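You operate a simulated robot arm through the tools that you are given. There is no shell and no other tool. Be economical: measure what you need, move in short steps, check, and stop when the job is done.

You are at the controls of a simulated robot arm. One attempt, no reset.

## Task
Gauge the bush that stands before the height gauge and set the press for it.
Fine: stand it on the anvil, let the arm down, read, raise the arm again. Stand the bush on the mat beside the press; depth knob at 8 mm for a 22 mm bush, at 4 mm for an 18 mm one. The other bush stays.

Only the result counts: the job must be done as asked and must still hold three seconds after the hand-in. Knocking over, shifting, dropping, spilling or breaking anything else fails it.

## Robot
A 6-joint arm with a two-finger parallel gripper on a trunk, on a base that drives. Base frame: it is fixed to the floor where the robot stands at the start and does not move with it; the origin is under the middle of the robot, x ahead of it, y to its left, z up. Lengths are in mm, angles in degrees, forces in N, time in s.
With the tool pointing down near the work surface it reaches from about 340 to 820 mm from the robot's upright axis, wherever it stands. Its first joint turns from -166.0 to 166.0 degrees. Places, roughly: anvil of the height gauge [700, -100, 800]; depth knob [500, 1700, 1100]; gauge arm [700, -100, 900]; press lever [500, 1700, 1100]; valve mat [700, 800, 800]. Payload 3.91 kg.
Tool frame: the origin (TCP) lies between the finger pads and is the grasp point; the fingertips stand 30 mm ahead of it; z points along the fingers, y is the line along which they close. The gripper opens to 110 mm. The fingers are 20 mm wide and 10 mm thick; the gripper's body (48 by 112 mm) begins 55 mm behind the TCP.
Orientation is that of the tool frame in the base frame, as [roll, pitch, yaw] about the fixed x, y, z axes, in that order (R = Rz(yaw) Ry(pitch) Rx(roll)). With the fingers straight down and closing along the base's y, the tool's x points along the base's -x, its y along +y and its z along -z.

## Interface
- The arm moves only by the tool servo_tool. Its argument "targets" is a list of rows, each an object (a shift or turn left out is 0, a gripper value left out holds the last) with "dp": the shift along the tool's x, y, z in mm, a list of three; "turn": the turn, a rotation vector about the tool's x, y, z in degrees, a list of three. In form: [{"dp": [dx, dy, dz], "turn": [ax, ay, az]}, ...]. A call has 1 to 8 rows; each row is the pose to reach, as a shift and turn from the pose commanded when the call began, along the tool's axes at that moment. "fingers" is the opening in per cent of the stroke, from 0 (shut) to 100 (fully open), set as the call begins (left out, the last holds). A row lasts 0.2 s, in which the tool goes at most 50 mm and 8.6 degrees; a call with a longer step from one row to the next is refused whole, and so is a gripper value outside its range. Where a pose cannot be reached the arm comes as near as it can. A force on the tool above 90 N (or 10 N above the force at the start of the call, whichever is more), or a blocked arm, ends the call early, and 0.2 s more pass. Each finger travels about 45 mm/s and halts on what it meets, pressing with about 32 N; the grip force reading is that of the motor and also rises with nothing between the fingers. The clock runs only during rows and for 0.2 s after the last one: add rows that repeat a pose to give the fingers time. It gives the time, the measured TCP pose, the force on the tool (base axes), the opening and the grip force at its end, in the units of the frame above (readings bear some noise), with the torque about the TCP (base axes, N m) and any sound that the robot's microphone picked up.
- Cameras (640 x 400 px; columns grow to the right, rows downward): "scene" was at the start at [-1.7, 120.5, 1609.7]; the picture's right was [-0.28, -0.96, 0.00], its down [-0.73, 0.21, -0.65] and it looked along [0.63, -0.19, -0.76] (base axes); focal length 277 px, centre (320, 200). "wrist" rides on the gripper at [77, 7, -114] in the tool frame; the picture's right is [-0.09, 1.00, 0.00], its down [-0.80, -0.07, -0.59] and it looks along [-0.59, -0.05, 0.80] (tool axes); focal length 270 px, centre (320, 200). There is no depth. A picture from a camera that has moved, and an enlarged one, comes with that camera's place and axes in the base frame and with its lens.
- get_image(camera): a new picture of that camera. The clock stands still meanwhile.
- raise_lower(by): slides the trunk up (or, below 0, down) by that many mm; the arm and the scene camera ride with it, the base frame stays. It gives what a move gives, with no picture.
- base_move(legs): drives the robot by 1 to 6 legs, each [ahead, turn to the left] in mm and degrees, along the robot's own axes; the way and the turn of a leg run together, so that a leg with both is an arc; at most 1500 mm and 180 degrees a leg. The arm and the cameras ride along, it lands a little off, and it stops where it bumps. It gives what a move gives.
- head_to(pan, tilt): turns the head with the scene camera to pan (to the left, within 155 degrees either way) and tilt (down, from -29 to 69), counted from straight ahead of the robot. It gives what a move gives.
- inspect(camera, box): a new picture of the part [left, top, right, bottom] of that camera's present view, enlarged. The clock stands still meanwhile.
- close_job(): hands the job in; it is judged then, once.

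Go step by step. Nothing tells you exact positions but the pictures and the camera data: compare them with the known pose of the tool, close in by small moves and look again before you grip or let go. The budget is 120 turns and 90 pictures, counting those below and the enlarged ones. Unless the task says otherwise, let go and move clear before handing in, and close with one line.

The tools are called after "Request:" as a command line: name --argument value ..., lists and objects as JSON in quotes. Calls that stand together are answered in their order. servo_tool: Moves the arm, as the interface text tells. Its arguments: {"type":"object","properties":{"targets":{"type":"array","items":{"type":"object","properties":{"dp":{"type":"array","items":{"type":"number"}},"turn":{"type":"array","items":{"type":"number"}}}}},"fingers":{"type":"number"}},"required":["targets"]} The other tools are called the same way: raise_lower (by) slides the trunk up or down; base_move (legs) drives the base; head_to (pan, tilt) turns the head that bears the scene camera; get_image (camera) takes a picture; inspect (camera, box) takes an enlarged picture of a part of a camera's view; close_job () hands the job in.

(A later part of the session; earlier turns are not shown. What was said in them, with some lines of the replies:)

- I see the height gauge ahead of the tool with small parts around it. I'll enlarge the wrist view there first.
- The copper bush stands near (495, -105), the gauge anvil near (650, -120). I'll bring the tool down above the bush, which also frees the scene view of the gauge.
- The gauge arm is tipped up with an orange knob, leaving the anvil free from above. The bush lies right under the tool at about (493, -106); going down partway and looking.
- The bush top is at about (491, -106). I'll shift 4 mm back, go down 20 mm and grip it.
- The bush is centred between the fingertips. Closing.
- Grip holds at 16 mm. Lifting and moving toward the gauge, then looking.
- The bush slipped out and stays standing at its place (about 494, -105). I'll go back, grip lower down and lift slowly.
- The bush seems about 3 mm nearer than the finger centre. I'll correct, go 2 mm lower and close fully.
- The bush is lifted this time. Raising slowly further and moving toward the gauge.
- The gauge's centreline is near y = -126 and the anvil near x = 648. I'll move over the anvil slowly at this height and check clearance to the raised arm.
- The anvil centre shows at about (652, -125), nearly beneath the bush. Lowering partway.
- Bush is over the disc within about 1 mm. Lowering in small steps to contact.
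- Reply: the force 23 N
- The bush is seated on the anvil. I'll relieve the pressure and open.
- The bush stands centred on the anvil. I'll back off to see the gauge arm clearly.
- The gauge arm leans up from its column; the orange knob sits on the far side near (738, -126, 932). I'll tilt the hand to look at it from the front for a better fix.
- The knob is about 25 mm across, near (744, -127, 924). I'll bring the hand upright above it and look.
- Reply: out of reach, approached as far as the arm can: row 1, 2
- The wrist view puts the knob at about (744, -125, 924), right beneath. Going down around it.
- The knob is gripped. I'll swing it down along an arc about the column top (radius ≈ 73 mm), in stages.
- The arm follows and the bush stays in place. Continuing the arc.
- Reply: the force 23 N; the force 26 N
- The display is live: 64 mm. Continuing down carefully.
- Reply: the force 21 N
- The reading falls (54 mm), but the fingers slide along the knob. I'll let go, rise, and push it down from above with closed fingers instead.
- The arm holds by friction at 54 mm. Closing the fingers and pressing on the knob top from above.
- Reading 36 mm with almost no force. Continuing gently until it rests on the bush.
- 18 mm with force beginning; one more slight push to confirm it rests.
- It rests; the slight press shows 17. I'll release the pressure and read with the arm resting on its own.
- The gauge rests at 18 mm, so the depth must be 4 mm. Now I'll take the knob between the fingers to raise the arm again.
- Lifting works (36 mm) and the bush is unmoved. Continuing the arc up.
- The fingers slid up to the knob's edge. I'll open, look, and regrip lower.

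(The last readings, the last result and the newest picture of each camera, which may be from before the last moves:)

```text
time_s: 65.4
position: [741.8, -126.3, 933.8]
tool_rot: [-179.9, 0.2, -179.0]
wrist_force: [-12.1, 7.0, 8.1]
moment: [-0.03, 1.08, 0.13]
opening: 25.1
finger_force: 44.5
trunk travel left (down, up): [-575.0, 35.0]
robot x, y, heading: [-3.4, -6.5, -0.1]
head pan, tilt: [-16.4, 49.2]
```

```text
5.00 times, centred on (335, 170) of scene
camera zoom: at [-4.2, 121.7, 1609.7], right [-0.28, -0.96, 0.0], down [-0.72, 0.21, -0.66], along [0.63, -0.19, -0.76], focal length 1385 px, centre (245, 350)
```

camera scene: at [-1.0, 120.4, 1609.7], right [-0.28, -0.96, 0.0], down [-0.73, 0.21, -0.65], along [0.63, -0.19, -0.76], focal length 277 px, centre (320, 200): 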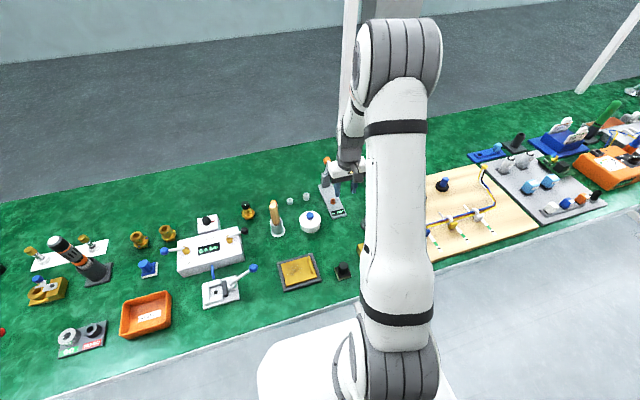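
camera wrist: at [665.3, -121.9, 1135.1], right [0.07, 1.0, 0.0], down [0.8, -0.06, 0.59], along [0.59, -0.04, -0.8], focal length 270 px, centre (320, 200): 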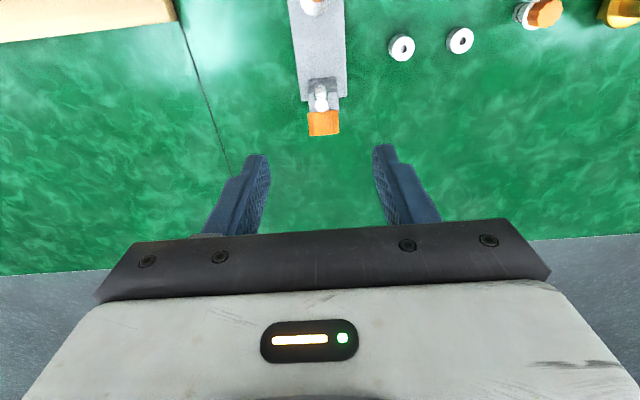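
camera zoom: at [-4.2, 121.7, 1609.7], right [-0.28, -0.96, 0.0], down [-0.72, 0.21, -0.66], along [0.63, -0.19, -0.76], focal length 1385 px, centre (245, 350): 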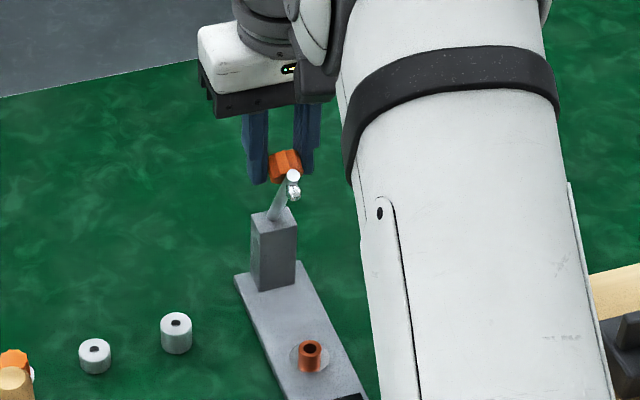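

Nearly upright again; a little further, then let go.

Request:
servo_tool --targets '[{"dp": [-5, 0, 0.3]}, {"dp": [-10, 0, 1]}, {"dp": [-13, 0, 1.5]}, {"dp": [-13, 0, 1.5]}]'

Request:
servo_tool --targets '[{"dp": [0, 0, 0]}, {"dp": [0, 0, 0]}, {"dp": [0, 0, 0]}, {"dp": [0, 0, 0]}]' --fingers 50

Request:
servo_tool --targets '[{"dp": [0, 0, -30]}, {"dp": [0, 0, -75]}, {"dp": [20, 0, -100]}, {"dp": [60, 0, -100]}, {"dp": [100, 0, -100]}, {"dp": [140, 0, -100]}, {"dp": [180, 0, -100]}]'

Request:
get_image --camera "wrist"

Request:
inspect --camera "scene" --box '[300, 130, 370, 220]'

```text
time_s: 66.4
position: [755.5, -125.4, 933.4]
tool_rot: [-180.0, 0.3, -179.1]
wrist_force: [-11.3, 8.9, 20.7]
moment: [0.06, 1.13, 0.03]
opening: 24.8
finger_force: 44.7
trunk travel left (down, up): [-575.0, 35.0]
robot x, y, heading: [-2.5, -8.4, 0.0]
head pan, tilt: [-16.4, 49.2]
```

```text
time_s: 67.4
position: [755.6, -125.8, 930.6]
tool_rot: [180.0, 0.0, -179.0]
wrist_force: [0.1, 0.3, 0.1]
moment: [0.01, -0.03, 0.02]
opening: 55.0
finger_force: 0.1
trunk travel left (down, up): [-575.0, 35.0]
robot x, y, heading: [0.1, -7.7, -0.4]
head pan, tilt: [-16.4, 49.2]
```

```text
time_s: 69.0
position: [575.7, -130.5, 1029.6]
tool_rot: [-180.0, 0.1, -179.2]
wrist_force: [-0.6, -0.8, -0.1]
moment: [0.02, 0.01, -0.01]
opening: 55.1
finger_force: 0.1
trunk travel left (down, up): [-575.0, 35.0]
robot x, y, heading: [-1.7, -7.5, -0.3]
head pan, tilt: [-16.4, 49.2]
```

```text
18 pictures are left
camera wrist: at [497.3, -123.6, 1143.8], right [0.07, 1.0, 0.0], down [0.8, -0.06, 0.6], along [0.59, -0.04, -0.8], focal length 270 px, centre (320, 200)
```

wrist: 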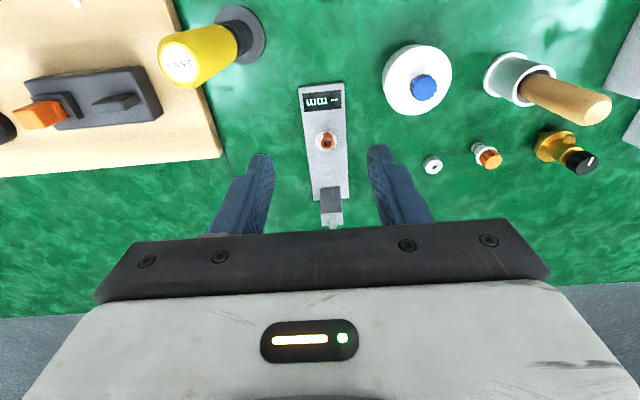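

```text
4.44 times, centred on (335, 175) of scene
camera zoom: at [-2.6, 120.7, 1609.7], right [-0.28, -0.96, 0.0], down [-0.73, 0.21, -0.65], along [0.63, -0.19, -0.76], focal length 1231 px, centre (253, 311)
```

zoom: 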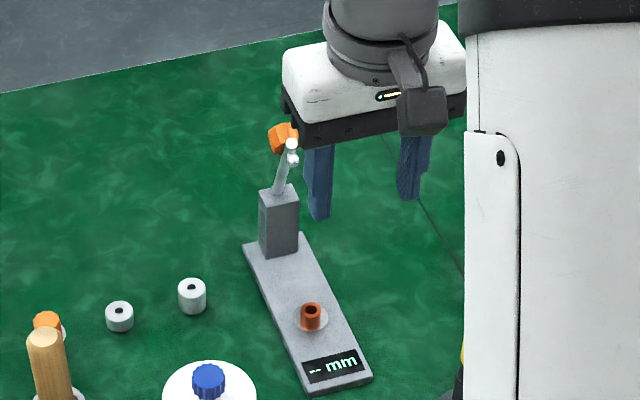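

The gauge arm is up and the bush stands on the anvil. I'll regrip the bush at the same pose as I set it down, then lift slowly.

Request:
servo_tool --targets '[{"dp": [-25, 1, 30]}, {"dp": [-50, 2, 60]}, {"dp": [-74.5, 3, 90]}, {"dp": [-74.5, 3, 125]}, {"dp": [-74.5, 3, 160]}, {"dp": [-74.5, 3, 180]}, {"dp": [-74.5, 3, 195]}, {"dp": [-74.5, 3, 207.5]}]' --fingers 45

Request:
servo_tool --targets '[{"dp": [0, 0, 0]}, {"dp": [0, 0, 0]}]'

Request:
inspect --camera "wrist" --box '[240, 80, 400, 240]'

```text
time_s: 70.8
position: [650.7, -126.7, 822.9]
tool_rot: [180.0, 0.0, -179.1]
wrist_force: [0.4, 0.5, -0.1]
moment: [-0.01, -0.02, -0.01]
opening: 49.4
finger_force: 0.0
trunk travel left (down, up): [-575.0, 35.0]
robot x, y, heading: [1.4, -3.3, -0.2]
head pan, tilt: [-16.4, 49.2]
```

```text
time_s: 71.4
position: [649.8, -126.9, 821.7]
tool_rot: [180.0, -0.1, -179.1]
wrist_force: [-0.2, 0.5, 0.7]
moment: [0.0, 0.04, -0.01]
opening: 49.4
finger_force: 0.1
trunk travel left (down, up): [-575.0, 35.0]
robot x, y, heading: [0.9, -3.6, 0.0]
head pan, tilt: [-16.4, 49.2]
```

```text
2.50 times, centred on (320, 160) of wrist
camera zoom: at [573.0, -120.5, 936.0], right [0.07, 1.0, 0.0], down [0.8, -0.06, 0.59], along [0.59, -0.04, -0.8], focal length 676 px, centre (320, 300)
```

zoom: 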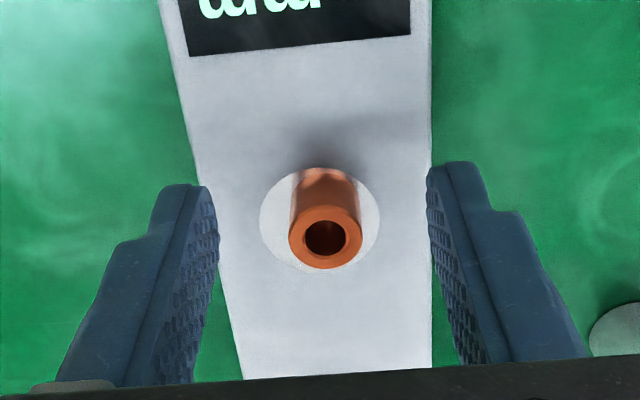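

Request:
servo_tool --targets '[{"dp": [-1, 0.5, 0]}, {"dp": [-1, 0.5, 0]}, {"dp": [-1, 0.5, 0]}, {"dp": [-1, 0.5, 0]}, {"dp": [-1, 0.5, 0]}]' --fingers 0

Request:
servo_tool --targets '[{"dp": [0, 0, -2]}, {"dp": [0, 0, -6]}, {"dp": [0, 0, -12]}, {"dp": [0, 0, -20]}, {"dp": [0, 0, -32]}, {"dp": [0, 0, -44]}, {"dp": [0, 0, -56]}, {"dp": [0, 0, -70]}]'

Request:
servo_tool --targets '[{"dp": [15, 0, -10]}, {"dp": [30, 0, -25]}, {"dp": [45, 0, -40]}, {"dp": [60, 0, -55]}, {"dp": [80, 0, -75]}, {"dp": [100, 0, -95]}, {"dp": [120, 0, -115]}, {"dp": [140, 0, -135]}]'

Request:
head_to --pan 60 --tilt 35

Request:
get_image --camera "scene"

```text
time_s: 72.6
position: [651.9, -125.5, 822.0]
tool_rot: [180.0, 0.1, -179.1]
wrist_force: [0.5, -0.2, 0.0]
moment: [-0.02, 0.01, 0.02]
opening: 16.4
finger_force: 31.5
trunk travel left (down, up): [-575.0, 35.0]
robot x, y, heading: [-0.3, -8.4, -0.0]
head pan, tilt: [-16.4, 49.2]
```

```text
time_s: 74.4
position: [650.3, -124.8, 893.0]
tool_rot: [-180.0, 0.0, -179.0]
wrist_force: [0.1, -0.2, -0.1]
moment: [0.0, 0.01, 0.04]
opening: 16.3
finger_force: 31.7
trunk travel left (down, up): [-575.0, 35.0]
robot x, y, heading: [-1.8, -7.5, -0.1]
head pan, tilt: [-16.4, 49.2]
```

```text
time_s: 76.2
position: [509.9, -128.3, 1028.4]
tool_rot: [-180.0, 0.0, -179.1]
wrist_force: [0.2, 0.4, -0.1]
moment: [-0.03, -0.01, -0.02]
opening: 16.5
finger_force: 32.0
trunk travel left (down, up): [-575.0, 35.0]
robot x, y, heading: [3.4, -10.3, 0.0]
head pan, tilt: [-16.4, 49.2]
```

```text
time_s: 77.7
position: [512.2, -127.2, 1027.2]
tool_rot: [-179.9, 0.1, -179.1]
wrist_force: [0.1, 0.3, 0.4]
moment: [0.02, 0.01, 0.0]
opening: 16.5
finger_force: 32.2
trunk travel left (down, up): [-575.0, 35.0]
robot x, y, heading: [-0.6, -6.4, -0.2]
head pan, tilt: [60.0, 35.0]
```

```text
15 pictures are left
camera scene: at [-32.0, 218.8, 1630.3], right [0.87, -0.5, 0.0], down [-0.29, -0.5, -0.82], along [0.41, 0.71, -0.57], focal length 277 px, centre (320, 200)
```

scene: 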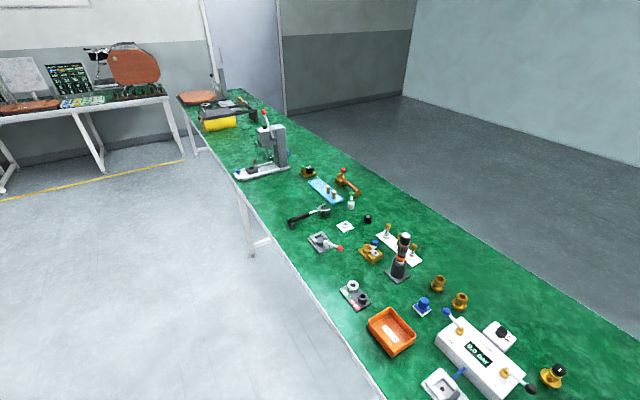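

The bush is in hand. The press is visible farther along the table; I'll enlarge it.

Request:
inspect --camera "scene" --box '[200, 90, 400, 240]'

```text
2.67 times, centred on (300, 165) of scene
camera zoom: at [-32.0, 218.8, 1630.3], right [0.87, -0.5, 0.0], down [-0.29, -0.5, -0.82], along [0.41, 0.71, -0.57], focal length 739 px, centre (373, 293)
```

zoom: 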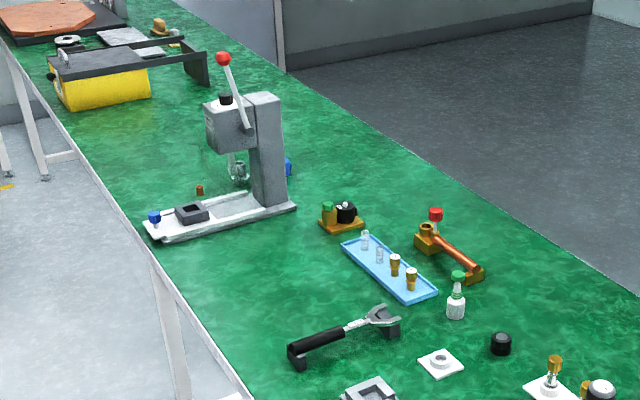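

The press stands near (500, 1700) with its head near z 1070, and the other bush near (420, 1860). I'll tuck the hand high and close, then drive along the table.

Request:
servo_tool --targets '[{"dp": [15, 0, -30]}, {"dp": [30, 0, -60]}, {"dp": [45, 0, -90]}, {"dp": [60, 0, -120]}, {"dp": [75, 0, -150]}, {"dp": [90, 0, -180]}, {"dp": [90, 0, -205]}, {"dp": [90, 0, -205]}]'

Request:
base_move --legs '[[0, 90]]'

```text
time_s: 79.5
position: [419.8, -128.4, 1232.8]
tool_rot: [179.9, 0.0, -179.0]
wrist_force: [-0.6, -0.5, 0.7]
moment: [-0.02, -0.02, 0.04]
opening: 16.6
finger_force: 31.5
trunk travel left (down, up): [-575.0, 35.0]
robot x, y, heading: [2.4, -4.9, -0.0]
head pan, tilt: [60.0, 35.0]
```

```text
time_s: 83.7
position: [123.3, 414.1, 1233.1]
tool_rot: [-180.0, -0.1, -89.4]
wrist_force: [0.0, 0.2, -0.7]
moment: [0.02, 0.03, -0.05]
opening: 16.5
finger_force: 32.0
trunk travel left (down, up): [-575.0, 35.0]
robot x, y, heading: [12.9, -6.0, 89.3]
head pan, tilt: [60.0, 35.0]
```

Request:
base_move --legs '[[800, 0.5], [780, 0]]'

```text
time_s: 91.7
position: [159.4, 1971.5, 1232.3]
tool_rot: [-180.0, 0.0, -90.4]
wrist_force: [-0.2, -0.4, -0.4]
moment: [0.01, -0.01, 0.01]
opening: 16.5
finger_force: 31.9
trunk travel left (down, up): [-575.0, 35.0]
robot x, y, heading: [44.2, 1552.8, 88.0]
head pan, tilt: [60.0, 35.0]
stopped in leg 2: the robot was blocked; the commanded pose is now the measured one
```

Blocked just short; the position is fine (y ≈ 1553). Turning back to face the table, head toward the press.

Request:
base_move --legs '[[0, -88]]'

Request:
head_to --pan 20 --tilt 48

Request:
get_image --camera "scene"

```text
time_s: 95.5
position: [461.8, 1486.5, 1233.1]
tool_rot: [-179.9, -0.1, -173.9]
wrist_force: [0.7, 0.0, -0.1]
moment: [0.01, 0.01, -0.03]
opening: 16.6
finger_force: 32.0
trunk travel left (down, up): [-575.0, 35.0]
robot x, y, heading: [27.2, 1569.5, 6.8]
head pan, tilt: [60.0, 35.0]
stopped in leg 1: the robot was blocked; the commanded pose is now the measured one
```

```text
time_s: 96.5
position: [460.9, 1486.8, 1233.3]
tool_rot: [-180.0, 0.0, -173.7]
wrist_force: [0.7, 0.6, 0.1]
moment: [-0.01, 0.01, -0.01]
opening: 16.1
finger_force: 32.1
trunk travel left (down, up): [-575.0, 35.0]
robot x, y, heading: [28.0, 1567.3, 6.9]
head pan, tilt: [20.0, 48.0]
```

```text
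13 pictures are left
camera scene: at [5.6, 1742.7, 1611.3], right [0.46, -0.89, 0.0], down [-0.66, -0.34, -0.67], along [0.6, 0.3, -0.74], focal length 277 px, centre (320, 200)
```

scene: 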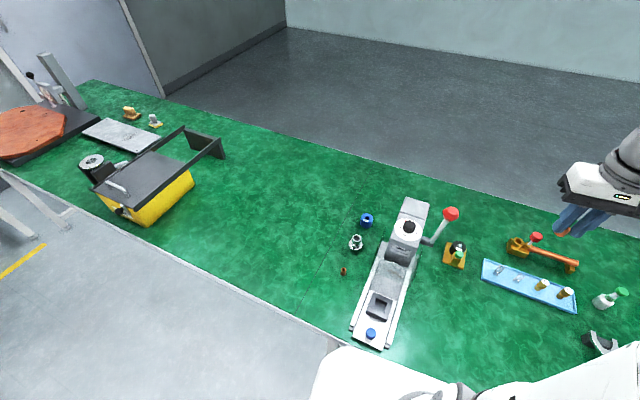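

Request:
inspect --camera "scene" --box '[320, 190, 480, 350]'

```text
2.50 times, centred on (400, 270) of scene
camera zoom: at [5.6, 1742.7, 1611.3], right [0.46, -0.89, 0.0], down [-0.66, -0.34, -0.67], along [0.6, 0.3, -0.74], focal length 693 px, centre (120, 25)
```

zoom: 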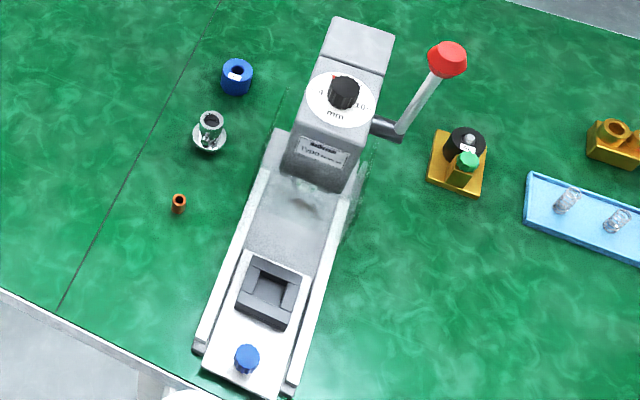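

Request:
inspect --camera "scene" --box '[420, 210, 620, 380]'

```text
2.35 times, centred on (520, 295) of scene
camera zoom: at [5.6, 1742.7, 1611.3], right [0.46, -0.89, 0.0], down [-0.66, -0.34, -0.67], along [0.6, 0.3, -0.74], focal length 652 px, centre (-151, -24)
```

zoom: 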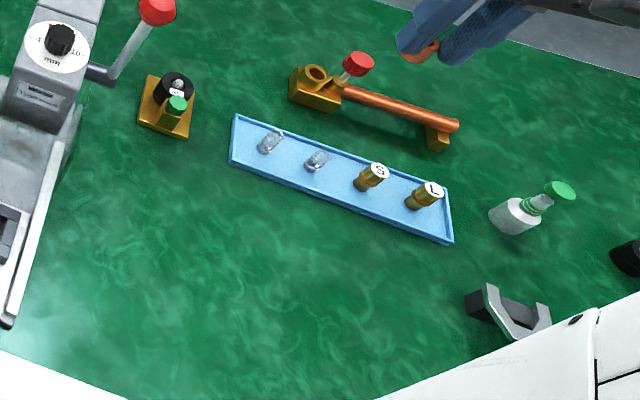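

The press area has no separate mat other than the green surface (the pale blue thing is a rimmed tray), so the green mat right beside the press base is the place: about (430, 1580). Moving there at a safe height.

Request:
servo_tool --targets '[{"dp": [10, 45, 0]}, {"dp": [20.8, 90, 5]}, {"dp": [20.8, 96, 45]}, {"dp": [20.8, 96, 90]}, {"dp": [20.8, 96, 135]}, {"dp": [20.8, 96, 180]}, {"dp": [20.8, 96, 225]}, {"dp": [20.8, 96, 270]}]'

Request:
servo_tool --targets '[{"dp": [0, 0, 40]}, {"dp": [0, 0, 70]}, {"dp": [0, 0, 70]}]'

Request:
get_image --camera "wrist"

```text
time_s: 98.3
position: [430.0, 1579.9, 963.9]
tool_rot: [-180.0, -0.1, -173.7]
wrist_force: [0.7, 0.0, 0.1]
moment: [-0.02, 0.03, 0.0]
opening: 16.6
finger_force: 32.0
trunk travel left (down, up): [-575.0, 35.0]
robot x, y, heading: [25.3, 1568.5, 6.7]
head pan, tilt: [20.0, 48.0]
```

```text
time_s: 99.2
position: [429.2, 1579.3, 894.6]
tool_rot: [-179.9, 0.2, -173.7]
wrist_force: [0.1, 0.2, 0.0]
moment: [0.0, -0.02, 0.03]
opening: 16.6
finger_force: 32.1
trunk travel left (down, up): [-575.0, 35.0]
robot x, y, heading: [30.2, 1569.4, 7.2]
head pan, tilt: [20.0, 48.0]
```

```text
10 pictures are left
camera wrist: at [352.0, 1579.0, 1007.7], right [-0.02, 1.0, 0.0], down [0.8, 0.02, 0.6], along [0.6, 0.01, -0.8], focal length 270 px, centre (320, 200)
```

wrist: 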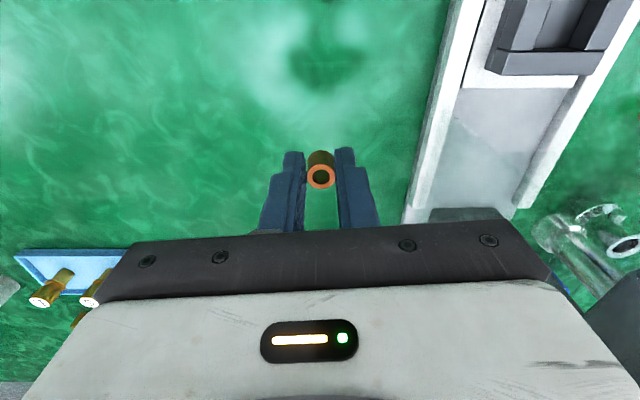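

Clear green surface beneath, press base about 80 mm to the left. Lowering to contact.

Request:
servo_tool --targets '[{"dp": [0, 0, 25]}, {"dp": [0, 0, 50]}, {"dp": [0, 0, 68]}, {"dp": [0, 0, 76]}, {"dp": [0, 0, 80]}, {"dp": [0, 0, 80]}]'

Request:
servo_tool --targets '[{"dp": [0, 0, 1]}, {"dp": [0, 0, 1.5]}, {"dp": [0, 0, 1.5]}]'

Request:
servo_tool --targets '[{"dp": [0, 0, 1]}, {"dp": [0, 0, 1]}]'

```text
time_s: 100.5
position: [429.1, 1580.1, 812.7]
tool_rot: [-179.8, 0.1, -173.8]
wrist_force: [-0.1, 0.0, -0.3]
moment: [-0.04, 0.02, 0.03]
opening: 16.5
finger_force: 32.1
trunk travel left (down, up): [-575.0, 35.0]
robot x, y, heading: [30.1, 1566.6, 7.2]
head pan, tilt: [20.0, 48.0]
```

```text
time_s: 101.3
position: [427.4, 1578.6, 812.1]
tool_rot: [-179.9, 0.1, -173.7]
wrist_force: [-0.2, 0.8, 0.8]
moment: [0.02, -0.03, 0.02]
opening: 16.6
finger_force: 32.0
trunk travel left (down, up): [-575.0, 35.0]
robot x, y, heading: [26.4, 1565.3, 6.7]
head pan, tilt: [20.0, 48.0]
```

```text
time_s: 102.0
position: [428.7, 1579.0, 811.9]
tool_rot: [-179.9, 0.3, -173.7]
wrist_force: [0.1, 1.3, 17.1]
moment: [0.1, -0.12, -0.01]
opening: 16.7
finger_force: 31.3
trunk travel left (down, up): [-575.0, 35.0]
robot x, y, heading: [32.5, 1566.5, 7.0]
head pan, tilt: [20.0, 48.0]
```

Contact on the mat. Releasing and rising straight up, then looking at it and the depth knob.

Request:
servo_tool --targets '[{"dp": [0, 0, -0.6]}, {"dp": [0, 0, -0.6]}]'

Request:
servo_tool --targets '[{"dp": [0, 0, 0]}, {"dp": [0, 0, 0]}, {"dp": [0, 0, 0]}, {"dp": [0, 0, 0]}]' --fingers 45

Request:
servo_tool --targets '[{"dp": [0, 0, -30]}, {"dp": [0, 0, -75]}, {"dp": [0, 0, -120]}, {"dp": [0, 0, -165]}, {"dp": [0, 0, -210]}, {"dp": [0, 0, -255]}, {"dp": [0, 0, -300]}, {"dp": [0, 0, -345]}]'

Request:
get_image --camera "wrist"

Request:
inspect --camera "scene" --box '[375, 195, 435, 250]'

```text
time_s: 102.5
position: [429.3, 1579.4, 811.9]
tool_rot: [-179.9, 0.1, -173.8]
wrist_force: [1.9, -0.5, 13.4]
moment: [-0.02, -0.17, 0.0]
opening: 16.3
finger_force: 31.8
trunk travel left (down, up): [-575.0, 35.0]
robot x, y, heading: [30.8, 1565.7, 7.2]
head pan, tilt: [20.0, 48.0]
```

```text
time_s: 103.5
position: [429.0, 1580.0, 812.1]
tool_rot: [-180.0, 0.2, -173.7]
wrist_force: [-1.4, 0.2, -0.2]
moment: [-0.01, 0.02, -0.02]
opening: 49.6
finger_force: 0.1
trunk travel left (down, up): [-575.0, 35.0]
robot x, y, heading: [29.5, 1569.5, 6.9]
head pan, tilt: [20.0, 48.0]
```

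```text
time_s: 105.3
position: [425.7, 1582.3, 1158.1]
tool_rot: [-179.8, 0.1, -173.7]
wrist_force: [0.2, -0.2, 0.0]
moment: [-0.01, 0.03, 0.03]
opening: 49.5
finger_force: 0.1
trunk travel left (down, up): [-575.0, 35.0]
robot x, y, heading: [31.4, 1567.7, 7.4]
head pan, tilt: [20.0, 48.0]
```

```text
9 pictures are left
camera wrist: at [348.3, 1580.4, 1271.5], right [-0.02, 1.0, 0.0], down [0.8, 0.02, 0.6], along [0.6, 0.01, -0.8], focal length 270 px, centre (320, 200)
```

wrist: 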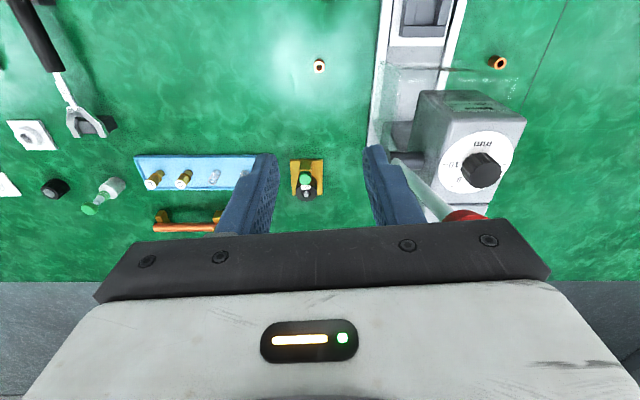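

```text
7.27 times, centred on (405, 222) of scene
camera zoom: at [4.6, 1742.7, 1611.2], right [0.45, -0.89, 0.0], down [-0.66, -0.34, -0.67], along [0.6, 0.3, -0.74], focal length 2015 px, centre (-298, 36)
```

zoom: 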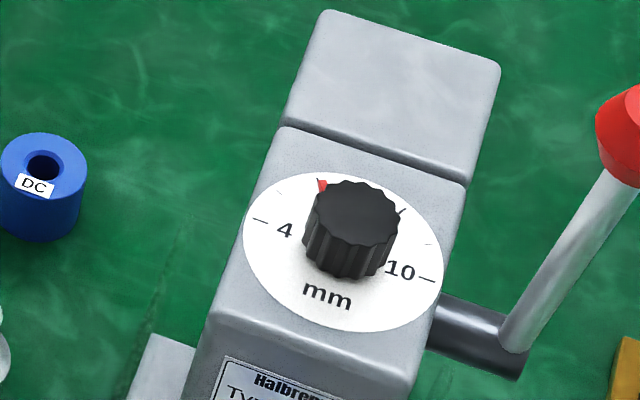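

The bush stands on the mat. The depth knob is at about (471, 1731, top 1063), pointer near 5.6 on a dial whose 4 lies towards +y and 10 towards -y, 30° per mm. I'll rise over the lever ball and hover above the knob with the hand turned clear of the lever.

Request:
servo_tool --targets '[{"dp": [0, 0, -45], "turn": [0, 0, -7]}, {"dp": [0, 0, -90], "turn": [0, 0, -14]}, {"dp": [-15, 40, -95], "turn": [0, 0, -21]}, {"dp": [-35, 80, -95], "turn": [0, 0, -24]}, {"dp": [-50, 115, -95], "turn": [0, 0, -24]}, {"dp": [-61, 143, -95], "turn": [0, 0, -24]}, {"dp": [-61, 143, -95], "turn": [0, 0, -24]}]' --fingers 50

Request:
get_image --camera "wrist"

```text
time_s: 107.0
position: [474.0, 1728.3, 1250.1]
tool_rot: [-179.9, 0.2, -149.6]
wrist_force: [-0.3, 0.4, 0.3]
moment: [-0.01, 0.01, 0.04]
opening: 54.8
finger_force: 0.0
trunk travel left (down, up): [-575.0, 35.0]
robot x, y, heading: [26.6, 1564.6, 7.1]
head pan, tilt: [20.0, 48.0]
```

```text
7 pictures are left
camera wrist: at [403.5, 1695.8, 1364.7], right [-0.43, 0.9, 0.0], down [0.73, 0.34, 0.6], along [0.54, 0.25, -0.8], focal length 270 px, centre (320, 200)
```

wrist: 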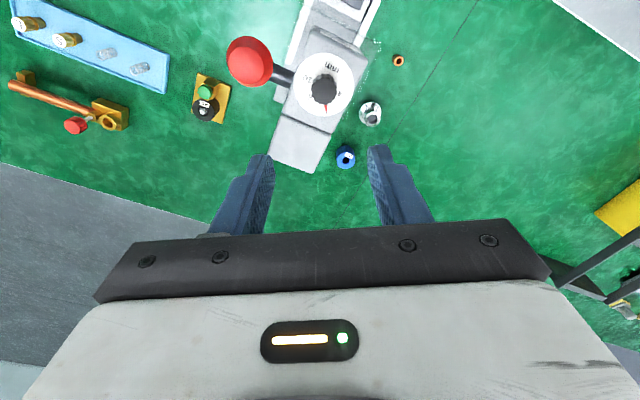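

Knob at (471, 1730), lever ball at (453, 1666) with room to spare. Descending around the knob.

Request:
servo_tool --targets '[{"dp": [1.4, 3.5, 35]}, {"dp": [1.4, 3.5, 70]}, {"dp": [1.4, 3.5, 100]}, {"dp": [1.4, 3.5, 125]}, {"dp": [1.4, 3.5, 145]}, {"dp": [1.4, 3.5, 160]}, {"dp": [1.4, 3.5, 167]}, {"dp": [1.4, 3.5, 167]}]'

Request:
get_image --camera "wrist"

```text
time_s: 108.8
position: [471.2, 1730.7, 1085.2]
tool_rot: [-179.9, 0.0, -149.7]
wrist_force: [0.5, 0.2, 0.2]
moment: [-0.01, -0.03, -0.01]
opening: 55.1
finger_force: 0.2
trunk travel left (down, up): [-575.0, 35.0]
robot x, y, heading: [27.0, 1568.5, 6.9]
head pan, tilt: [20.0, 48.0]
```

```text
6 pictures are left
camera wrist: at [400.9, 1699.0, 1198.4], right [-0.43, 0.9, 0.0], down [0.73, 0.34, 0.6], along [0.54, 0.25, -0.8], focal length 270 px, centre (320, 200)
```

wrist: 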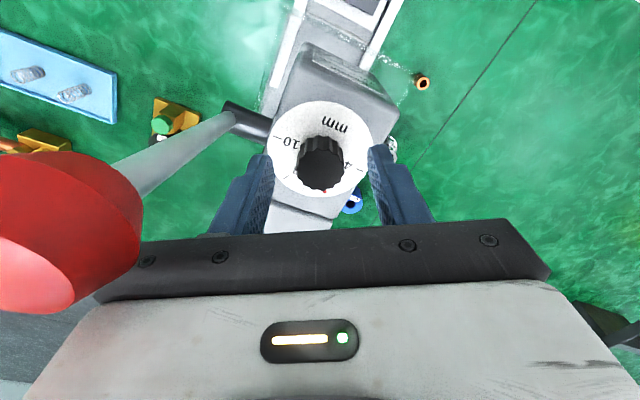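

Request:
servo_tool --targets '[{"dp": [0, 0, 2]}, {"dp": [0, 0, 3]}, {"dp": [0, 0, 3]}]'

Request:
servo_tool --targets '[{"dp": [0, 0, 0]}, {"dp": [0, 0, 0]}, {"dp": [0, 0, 0]}, {"dp": [0, 0, 0]}]' --fingers 10

Request:
servo_tool --targets '[{"dp": [0, 0, 0], "turn": [0, 0, -5]}, {"dp": [0, 0, 0], "turn": [0, 0, -10]}, {"dp": [0, 0, 0], "turn": [0, 0, -15]}, {"dp": [0, 0, 0], "turn": [0, 0, -20]}, {"dp": [0, 0, 0], "turn": [0, 0, -25]}, {"dp": [0, 0, 0], "turn": [0, 0, -25]}]'

Request:
inspect --camera "wrist" --box '[220, 80, 420, 240]'

```text
time_s: 109.5
position: [471.0, 1732.0, 1081.1]
tool_rot: [-179.8, -0.1, -149.7]
wrist_force: [-0.1, 0.0, -0.3]
moment: [-0.01, 0.01, -0.02]
opening: 54.9
finger_force: 0.1
trunk travel left (down, up): [-575.0, 35.0]
robot x, y, heading: [32.9, 1570.2, 7.0]
head pan, tilt: [20.0, 48.0]
```

```text
time_s: 110.5
position: [471.5, 1731.1, 1080.6]
tool_rot: [-179.9, 0.0, -149.7]
wrist_force: [1.0, -2.2, -0.9]
moment: [0.17, 0.13, 0.02]
opening: 29.5
finger_force: 45.0
trunk travel left (down, up): [-575.0, 35.0]
robot x, y, heading: [32.0, 1569.2, 7.0]
head pan, tilt: [20.0, 48.0]
```

```text
time_s: 112.0
position: [472.4, 1730.3, 1080.3]
tool_rot: [180.0, 0.0, -124.8]
wrist_force: [8.2, -6.5, -5.4]
moment: [0.42, -0.5, -0.07]
opening: 29.5
finger_force: 45.0
trunk travel left (down, up): [-575.0, 35.0]
robot x, y, heading: [28.2, 1567.2, 7.0]
head pan, tilt: [20.0, 48.0]
```

```text
2.50 times, centred on (320, 160) of wrist
camera zoom: at [422.7, 1671.3, 1195.3], right [-0.77, 0.64, 0.0], down [0.51, 0.62, 0.59], along [0.38, 0.46, -0.8], focal length 676 px, centre (320, 300)
```

zoom: 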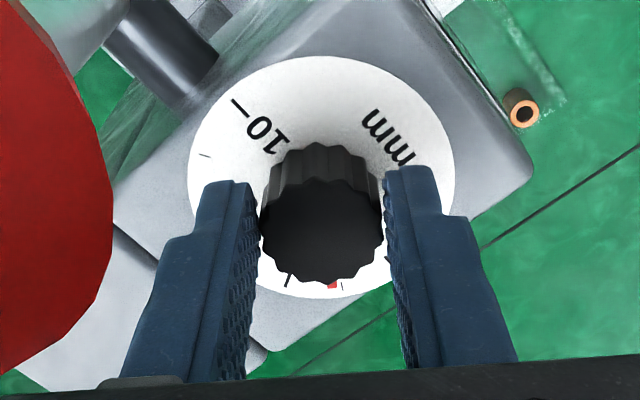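

The knob turned 25°: the pointer went from 6 to just above the 5 tick. I'll release, turn the hand back, regrip and turn the remaining 35° in two strokes.

Request:
servo_tool --targets '[{"dp": [0, 0, 0]}, {"dp": [0, 0, 0]}, {"dp": [0, 0, 0]}]' --fingers 45

Request:
servo_tool --targets '[{"turn": [0, 0, 7]}, {"turn": [0, 0, 14]}, {"turn": [0, 0, 20]}, {"turn": [0, 0, 25]}, {"turn": [0, 0, 25]}]'

Request:
servo_tool --targets '[{"dp": [0, 0, 0]}, {"dp": [0, 0, 0]}, {"dp": [0, 0, 0]}, {"dp": [0, 0, 0]}]' --fingers 10

Request:
servo_tool --targets '[{"turn": [0, 0, -5]}, {"turn": [0, 0, -10]}, {"turn": [0, 0, -15]}, {"turn": [0, 0, -20]}, {"turn": [0, 0, -20]}]'

```text
time_s: 112.8
position: [471.6, 1730.4, 1081.8]
tool_rot: [-179.9, 0.0, -124.7]
wrist_force: [0.6, 0.3, -0.2]
moment: [-0.01, -0.02, 0.03]
opening: 49.2
finger_force: 0.0
trunk travel left (down, up): [-575.0, 35.0]
robot x, y, heading: [31.4, 1567.6, 6.7]
head pan, tilt: [20.0, 48.0]
```

```text
time_s: 114.0
position: [471.5, 1731.9, 1082.6]
tool_rot: [-179.9, 0.0, -149.8]
wrist_force: [0.2, 0.5, -0.1]
moment: [-0.02, 0.02, -0.03]
opening: 49.3
finger_force: 0.1
trunk travel left (down, up): [-575.0, 35.0]
robot x, y, heading: [29.4, 1566.1, 7.0]
head pan, tilt: [20.0, 48.0]
```

```text
time_s: 115.0
position: [471.0, 1731.8, 1081.4]
tool_rot: [-179.9, 0.0, -149.8]
wrist_force: [-1.2, 2.6, -0.9]
moment: [0.31, 0.16, -0.02]
opening: 29.5
finger_force: 45.0
trunk travel left (down, up): [-575.0, 35.0]
robot x, y, heading: [29.9, 1566.5, 6.8]
head pan, tilt: [20.0, 48.0]
```

```text
time_s: 116.2
position: [472.9, 1729.9, 1082.2]
tool_rot: [-179.9, 0.1, -129.7]
wrist_force: [8.3, -6.9, 0.6]
moment: [-0.56, 0.32, -0.01]
opening: 29.8
finger_force: 45.4
trunk travel left (down, up): [-575.0, 35.0]
robot x, y, heading: [29.2, 1567.2, 6.8]
head pan, tilt: [20.0, 48.0]
```

Request:
servo_tool --targets '[{"dp": [0, 0, 0]}, {"dp": [0, 0, 0]}, {"dp": [0, 0, 0]}]' --fingers 45

Request:
servo_tool --targets '[{"turn": [0, 0, 7]}, {"turn": [0, 0, 14]}, {"turn": [0, 0, 20]}, {"turn": [0, 0, 20]}]'

Request:
servo_tool --targets '[{"dp": [0, 0, 0]}, {"dp": [0, 0, 0]}, {"dp": [0, 0, 0]}, {"dp": [0, 0, 0]}]' --fingers 10

Request:
servo_tool --targets '[{"turn": [0, 0, -5]}, {"turn": [0, 0, -10]}, {"turn": [0, 0, -14]}, {"turn": [0, 0, -14]}]'

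Request:
servo_tool --targets '[{"dp": [0, 0, 0]}, {"dp": [0, 0, 0]}, {"dp": [0, 0, 0]}]' --fingers 45

Request:
inspect --camera "wrist" --box '[240, 90, 400, 220]'

```text
time_s: 117.0
position: [469.7, 1731.9, 1081.2]
tool_rot: [-179.9, -0.1, -129.7]
wrist_force: [0.3, -0.3, 1.2]
moment: [-0.02, 0.08, -0.01]
opening: 49.4
finger_force: 0.1
trunk travel left (down, up): [-575.0, 35.0]
robot x, y, heading: [29.4, 1562.9, 7.2]
head pan, tilt: [20.0, 48.0]
```

```text
time_s: 118.0
position: [470.5, 1731.3, 1082.2]
tool_rot: [-179.8, 0.0, -149.8]
wrist_force: [-0.8, 0.0, 0.6]
moment: [0.01, 0.0, 0.01]
opening: 49.6
finger_force: 0.1
trunk travel left (down, up): [-575.0, 35.0]
robot x, y, heading: [29.8, 1567.1, 7.0]
head pan, tilt: [20.0, 48.0]
```

```text
time_s: 119.0
position: [470.6, 1730.4, 1082.8]
tool_rot: [-179.9, 0.0, -149.7]
wrist_force: [-0.8, 0.5, 0.3]
moment: [0.21, 0.14, 0.01]
opening: 29.7
finger_force: 45.1
trunk travel left (down, up): [-575.0, 35.0]
robot x, y, heading: [30.3, 1570.9, 7.2]
head pan, tilt: [20.0, 48.0]
```

```text
time_s: 120.0
position: [471.0, 1730.2, 1081.9]
tool_rot: [-179.9, 0.1, -135.8]
wrist_force: [5.3, -6.4, 4.1]
moment: [-0.56, 0.3, -0.03]
opening: 29.7
finger_force: 45.0
trunk travel left (down, up): [-575.0, 35.0]
robot x, y, heading: [32.7, 1565.0, 7.0]
head pan, tilt: [20.0, 48.0]
```

```text
time_s: 120.8
position: [470.8, 1731.4, 1082.6]
tool_rot: [-179.8, 0.0, -135.6]
wrist_force: [-0.7, 0.0, -0.2]
moment: [0.01, 0.0, 0.02]
opening: 49.3
finger_force: 0.1
trunk travel left (down, up): [-575.0, 35.0]
robot x, y, heading: [32.7, 1568.0, 7.1]
head pan, tilt: [20.0, 48.0]
```

```text
3.08 times, centred on (320, 155) of wrist
camera zoom: at [410.4, 1682.7, 1195.6], right [-0.63, 0.77, 0.0], down [0.62, 0.51, 0.59], along [0.46, 0.38, -0.8], focal length 832 px, centre (320, 338)
```

zoom: 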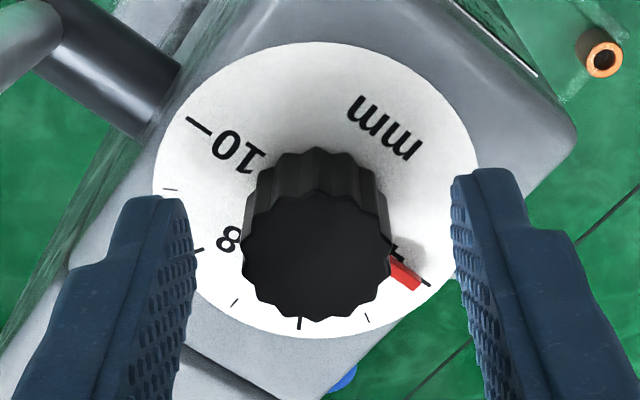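

The pointer is almost on the 4 tick. A close look to judge the remainder.

Request:
inspect --camera "wrist" --box '[325, 155, 365, 195]'

```text
10.00 times, centred on (345, 175) of wrist
camera zoom: at [410.4, 1682.7, 1195.6], right [-0.63, 0.77, 0.0], down [0.62, 0.51, 0.59], along [0.46, 0.38, -0.8], focal length 2703 px, centre (70, 450)
```

zoom: 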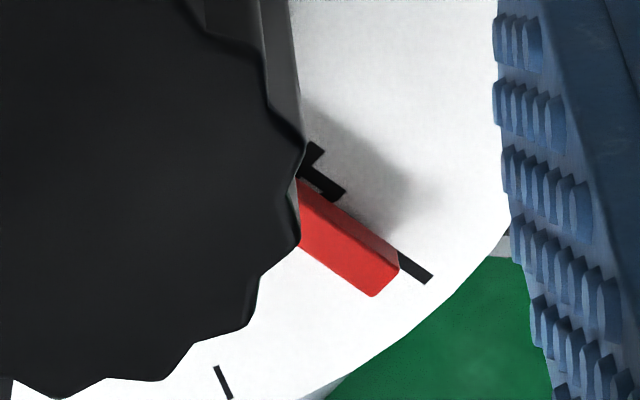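

The pointer sits about 2–3° short of 4. One small correcting turn.

Request:
servo_tool --targets '[{"dp": [0, 0, 0]}, {"dp": [0, 0, 0]}, {"dp": [0, 0, 0]}, {"dp": [0, 0, 0]}]' --fingers 10

Request:
servo_tool --targets '[{"turn": [0, 0, -1.5]}, {"turn": [0, 0, -2.7]}, {"turn": [0, 0, -2.7]}]'

Request:
servo_tool --targets '[{"dp": [0, 0, 0]}, {"dp": [0, 0, 0]}, {"dp": [0, 0, 0]}]' --fingers 45

Request:
inspect --camera "wrist" --box '[325, 155, 365, 195]'

```text
time_s: 121.8
position: [471.7, 1730.9, 1082.6]
tool_rot: [-179.9, 0.0, -135.8]
wrist_force: [5.8, -6.2, 0.3]
moment: [-0.15, -0.04, -0.02]
opening: 29.5
finger_force: 45.6
trunk travel left (down, up): [-575.0, 35.0]
robot x, y, heading: [26.7, 1567.1, 7.0]
head pan, tilt: [20.0, 48.0]
```

```text
time_s: 122.5
position: [471.4, 1729.7, 1082.2]
tool_rot: [-180.0, 0.1, -133.0]
wrist_force: [3.8, -9.6, 8.9]
moment: [-0.19, 0.24, -0.6]
opening: 29.7
finger_force: 44.6
trunk travel left (down, up): [-575.0, 35.0]
robot x, y, heading: [30.5, 1570.8, 6.9]
head pan, tilt: [20.0, 48.0]
```

```text
time_s: 123.3
position: [470.3, 1731.9, 1080.0]
tool_rot: [-179.9, 0.0, -133.0]
wrist_force: [-0.4, 1.0, 0.4]
moment: [-0.03, -0.02, 0.03]
opening: 49.2
finger_force: 0.0
trunk travel left (down, up): [-575.0, 35.0]
robot x, y, heading: [26.3, 1567.0, 7.2]
head pan, tilt: [20.0, 48.0]
```

```text
10.00 times, centred on (345, 175) of wrist
camera zoom: at [413.3, 1680.0, 1195.2], right [-0.67, 0.74, 0.0], down [0.6, 0.54, 0.59], along [0.44, 0.4, -0.8], focal length 2703 px, centre (70, 450)
```

zoom: 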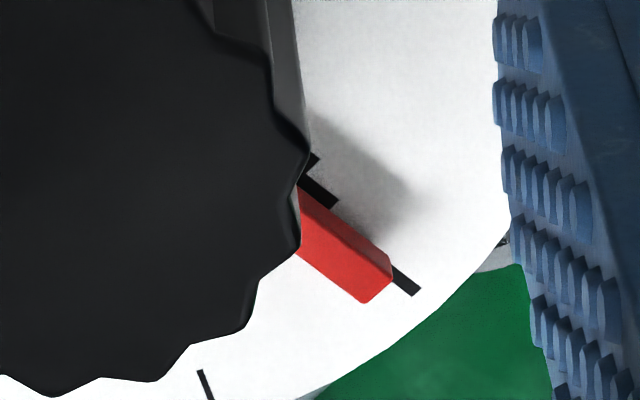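

The pointer now lies on the 4 within about a degree, and the torque suggests the end of its travel. Rising straight up clear of the lever and backing off.

Request:
servo_tool --targets '[{"dp": [0, 0, -20]}, {"dp": [0, 0, -60]}, {"dp": [0, 0, -105]}, {"dp": [0, 0, -150]}, {"dp": [0, 0, -180]}, {"dp": [0, 0, -180]}]'

Request:
get_image --camera "scene"

```text
time_s: 124.8
position: [471.5, 1732.3, 1262.8]
tool_rot: [-179.9, 0.1, -133.1]
wrist_force: [0.3, 0.2, 0.0]
moment: [0.01, -0.01, 0.0]
opening: 49.4
finger_force: 0.0
trunk travel left (down, up): [-575.0, 35.0]
robot x, y, heading: [30.1, 1567.3, 7.0]
head pan, tilt: [20.0, 48.0]
```

```text
1 pictures are left
camera scene: at [5.5, 1742.7, 1611.3], right [0.45, -0.89, 0.0], down [-0.66, -0.34, -0.67], along [0.6, 0.3, -0.74], focal length 277 px, centre (320, 200)
```

scene: 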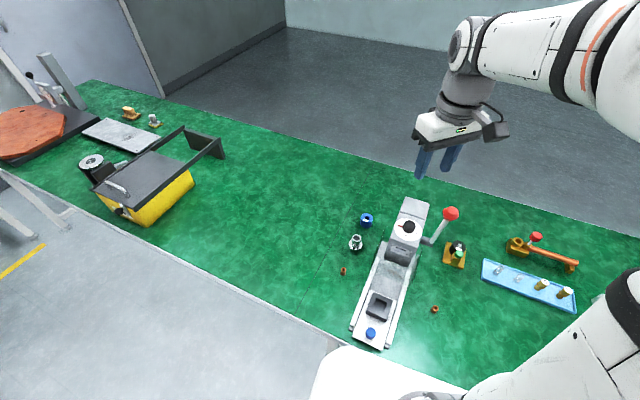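

The gauged bush stands on the mat beside the press, the other bush is untouched, and the hand is clear. One last look at the dial.

Request:
inspect --camera "scene" --box '[385, 205, 435, 250]'

```text
8.89 times, centred on (410, 228) of scene
camera zoom: at [5.5, 1742.7, 1611.3], right [0.45, -0.89, 0.0], down [-0.66, -0.34, -0.67], along [0.6, 0.3, -0.74], focal length 2463 px, centre (-480, -44)
```

zoom: 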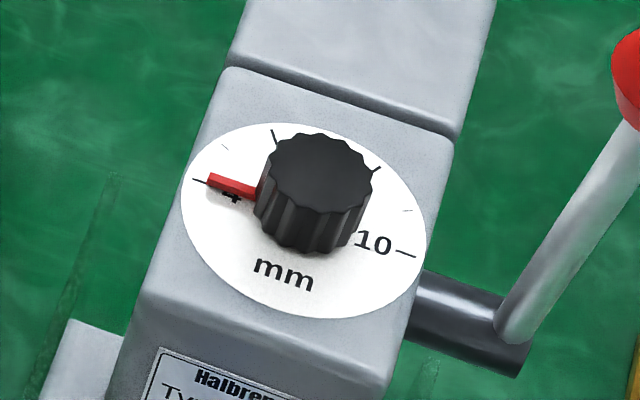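

The pointer stands on the 4 mark, so everything is in place and I'm handing in.

Request:
close_job

```text
The job is handed in.
```

The bush gauged 18 mm, so I set the depth knob to 4 mm. The gauge arm is raised again and the other bush is untouched. I found no separate mat by the press, so I took "the mat" to mean the green bench surface and stood the bush there, about 80 mm from the press base.
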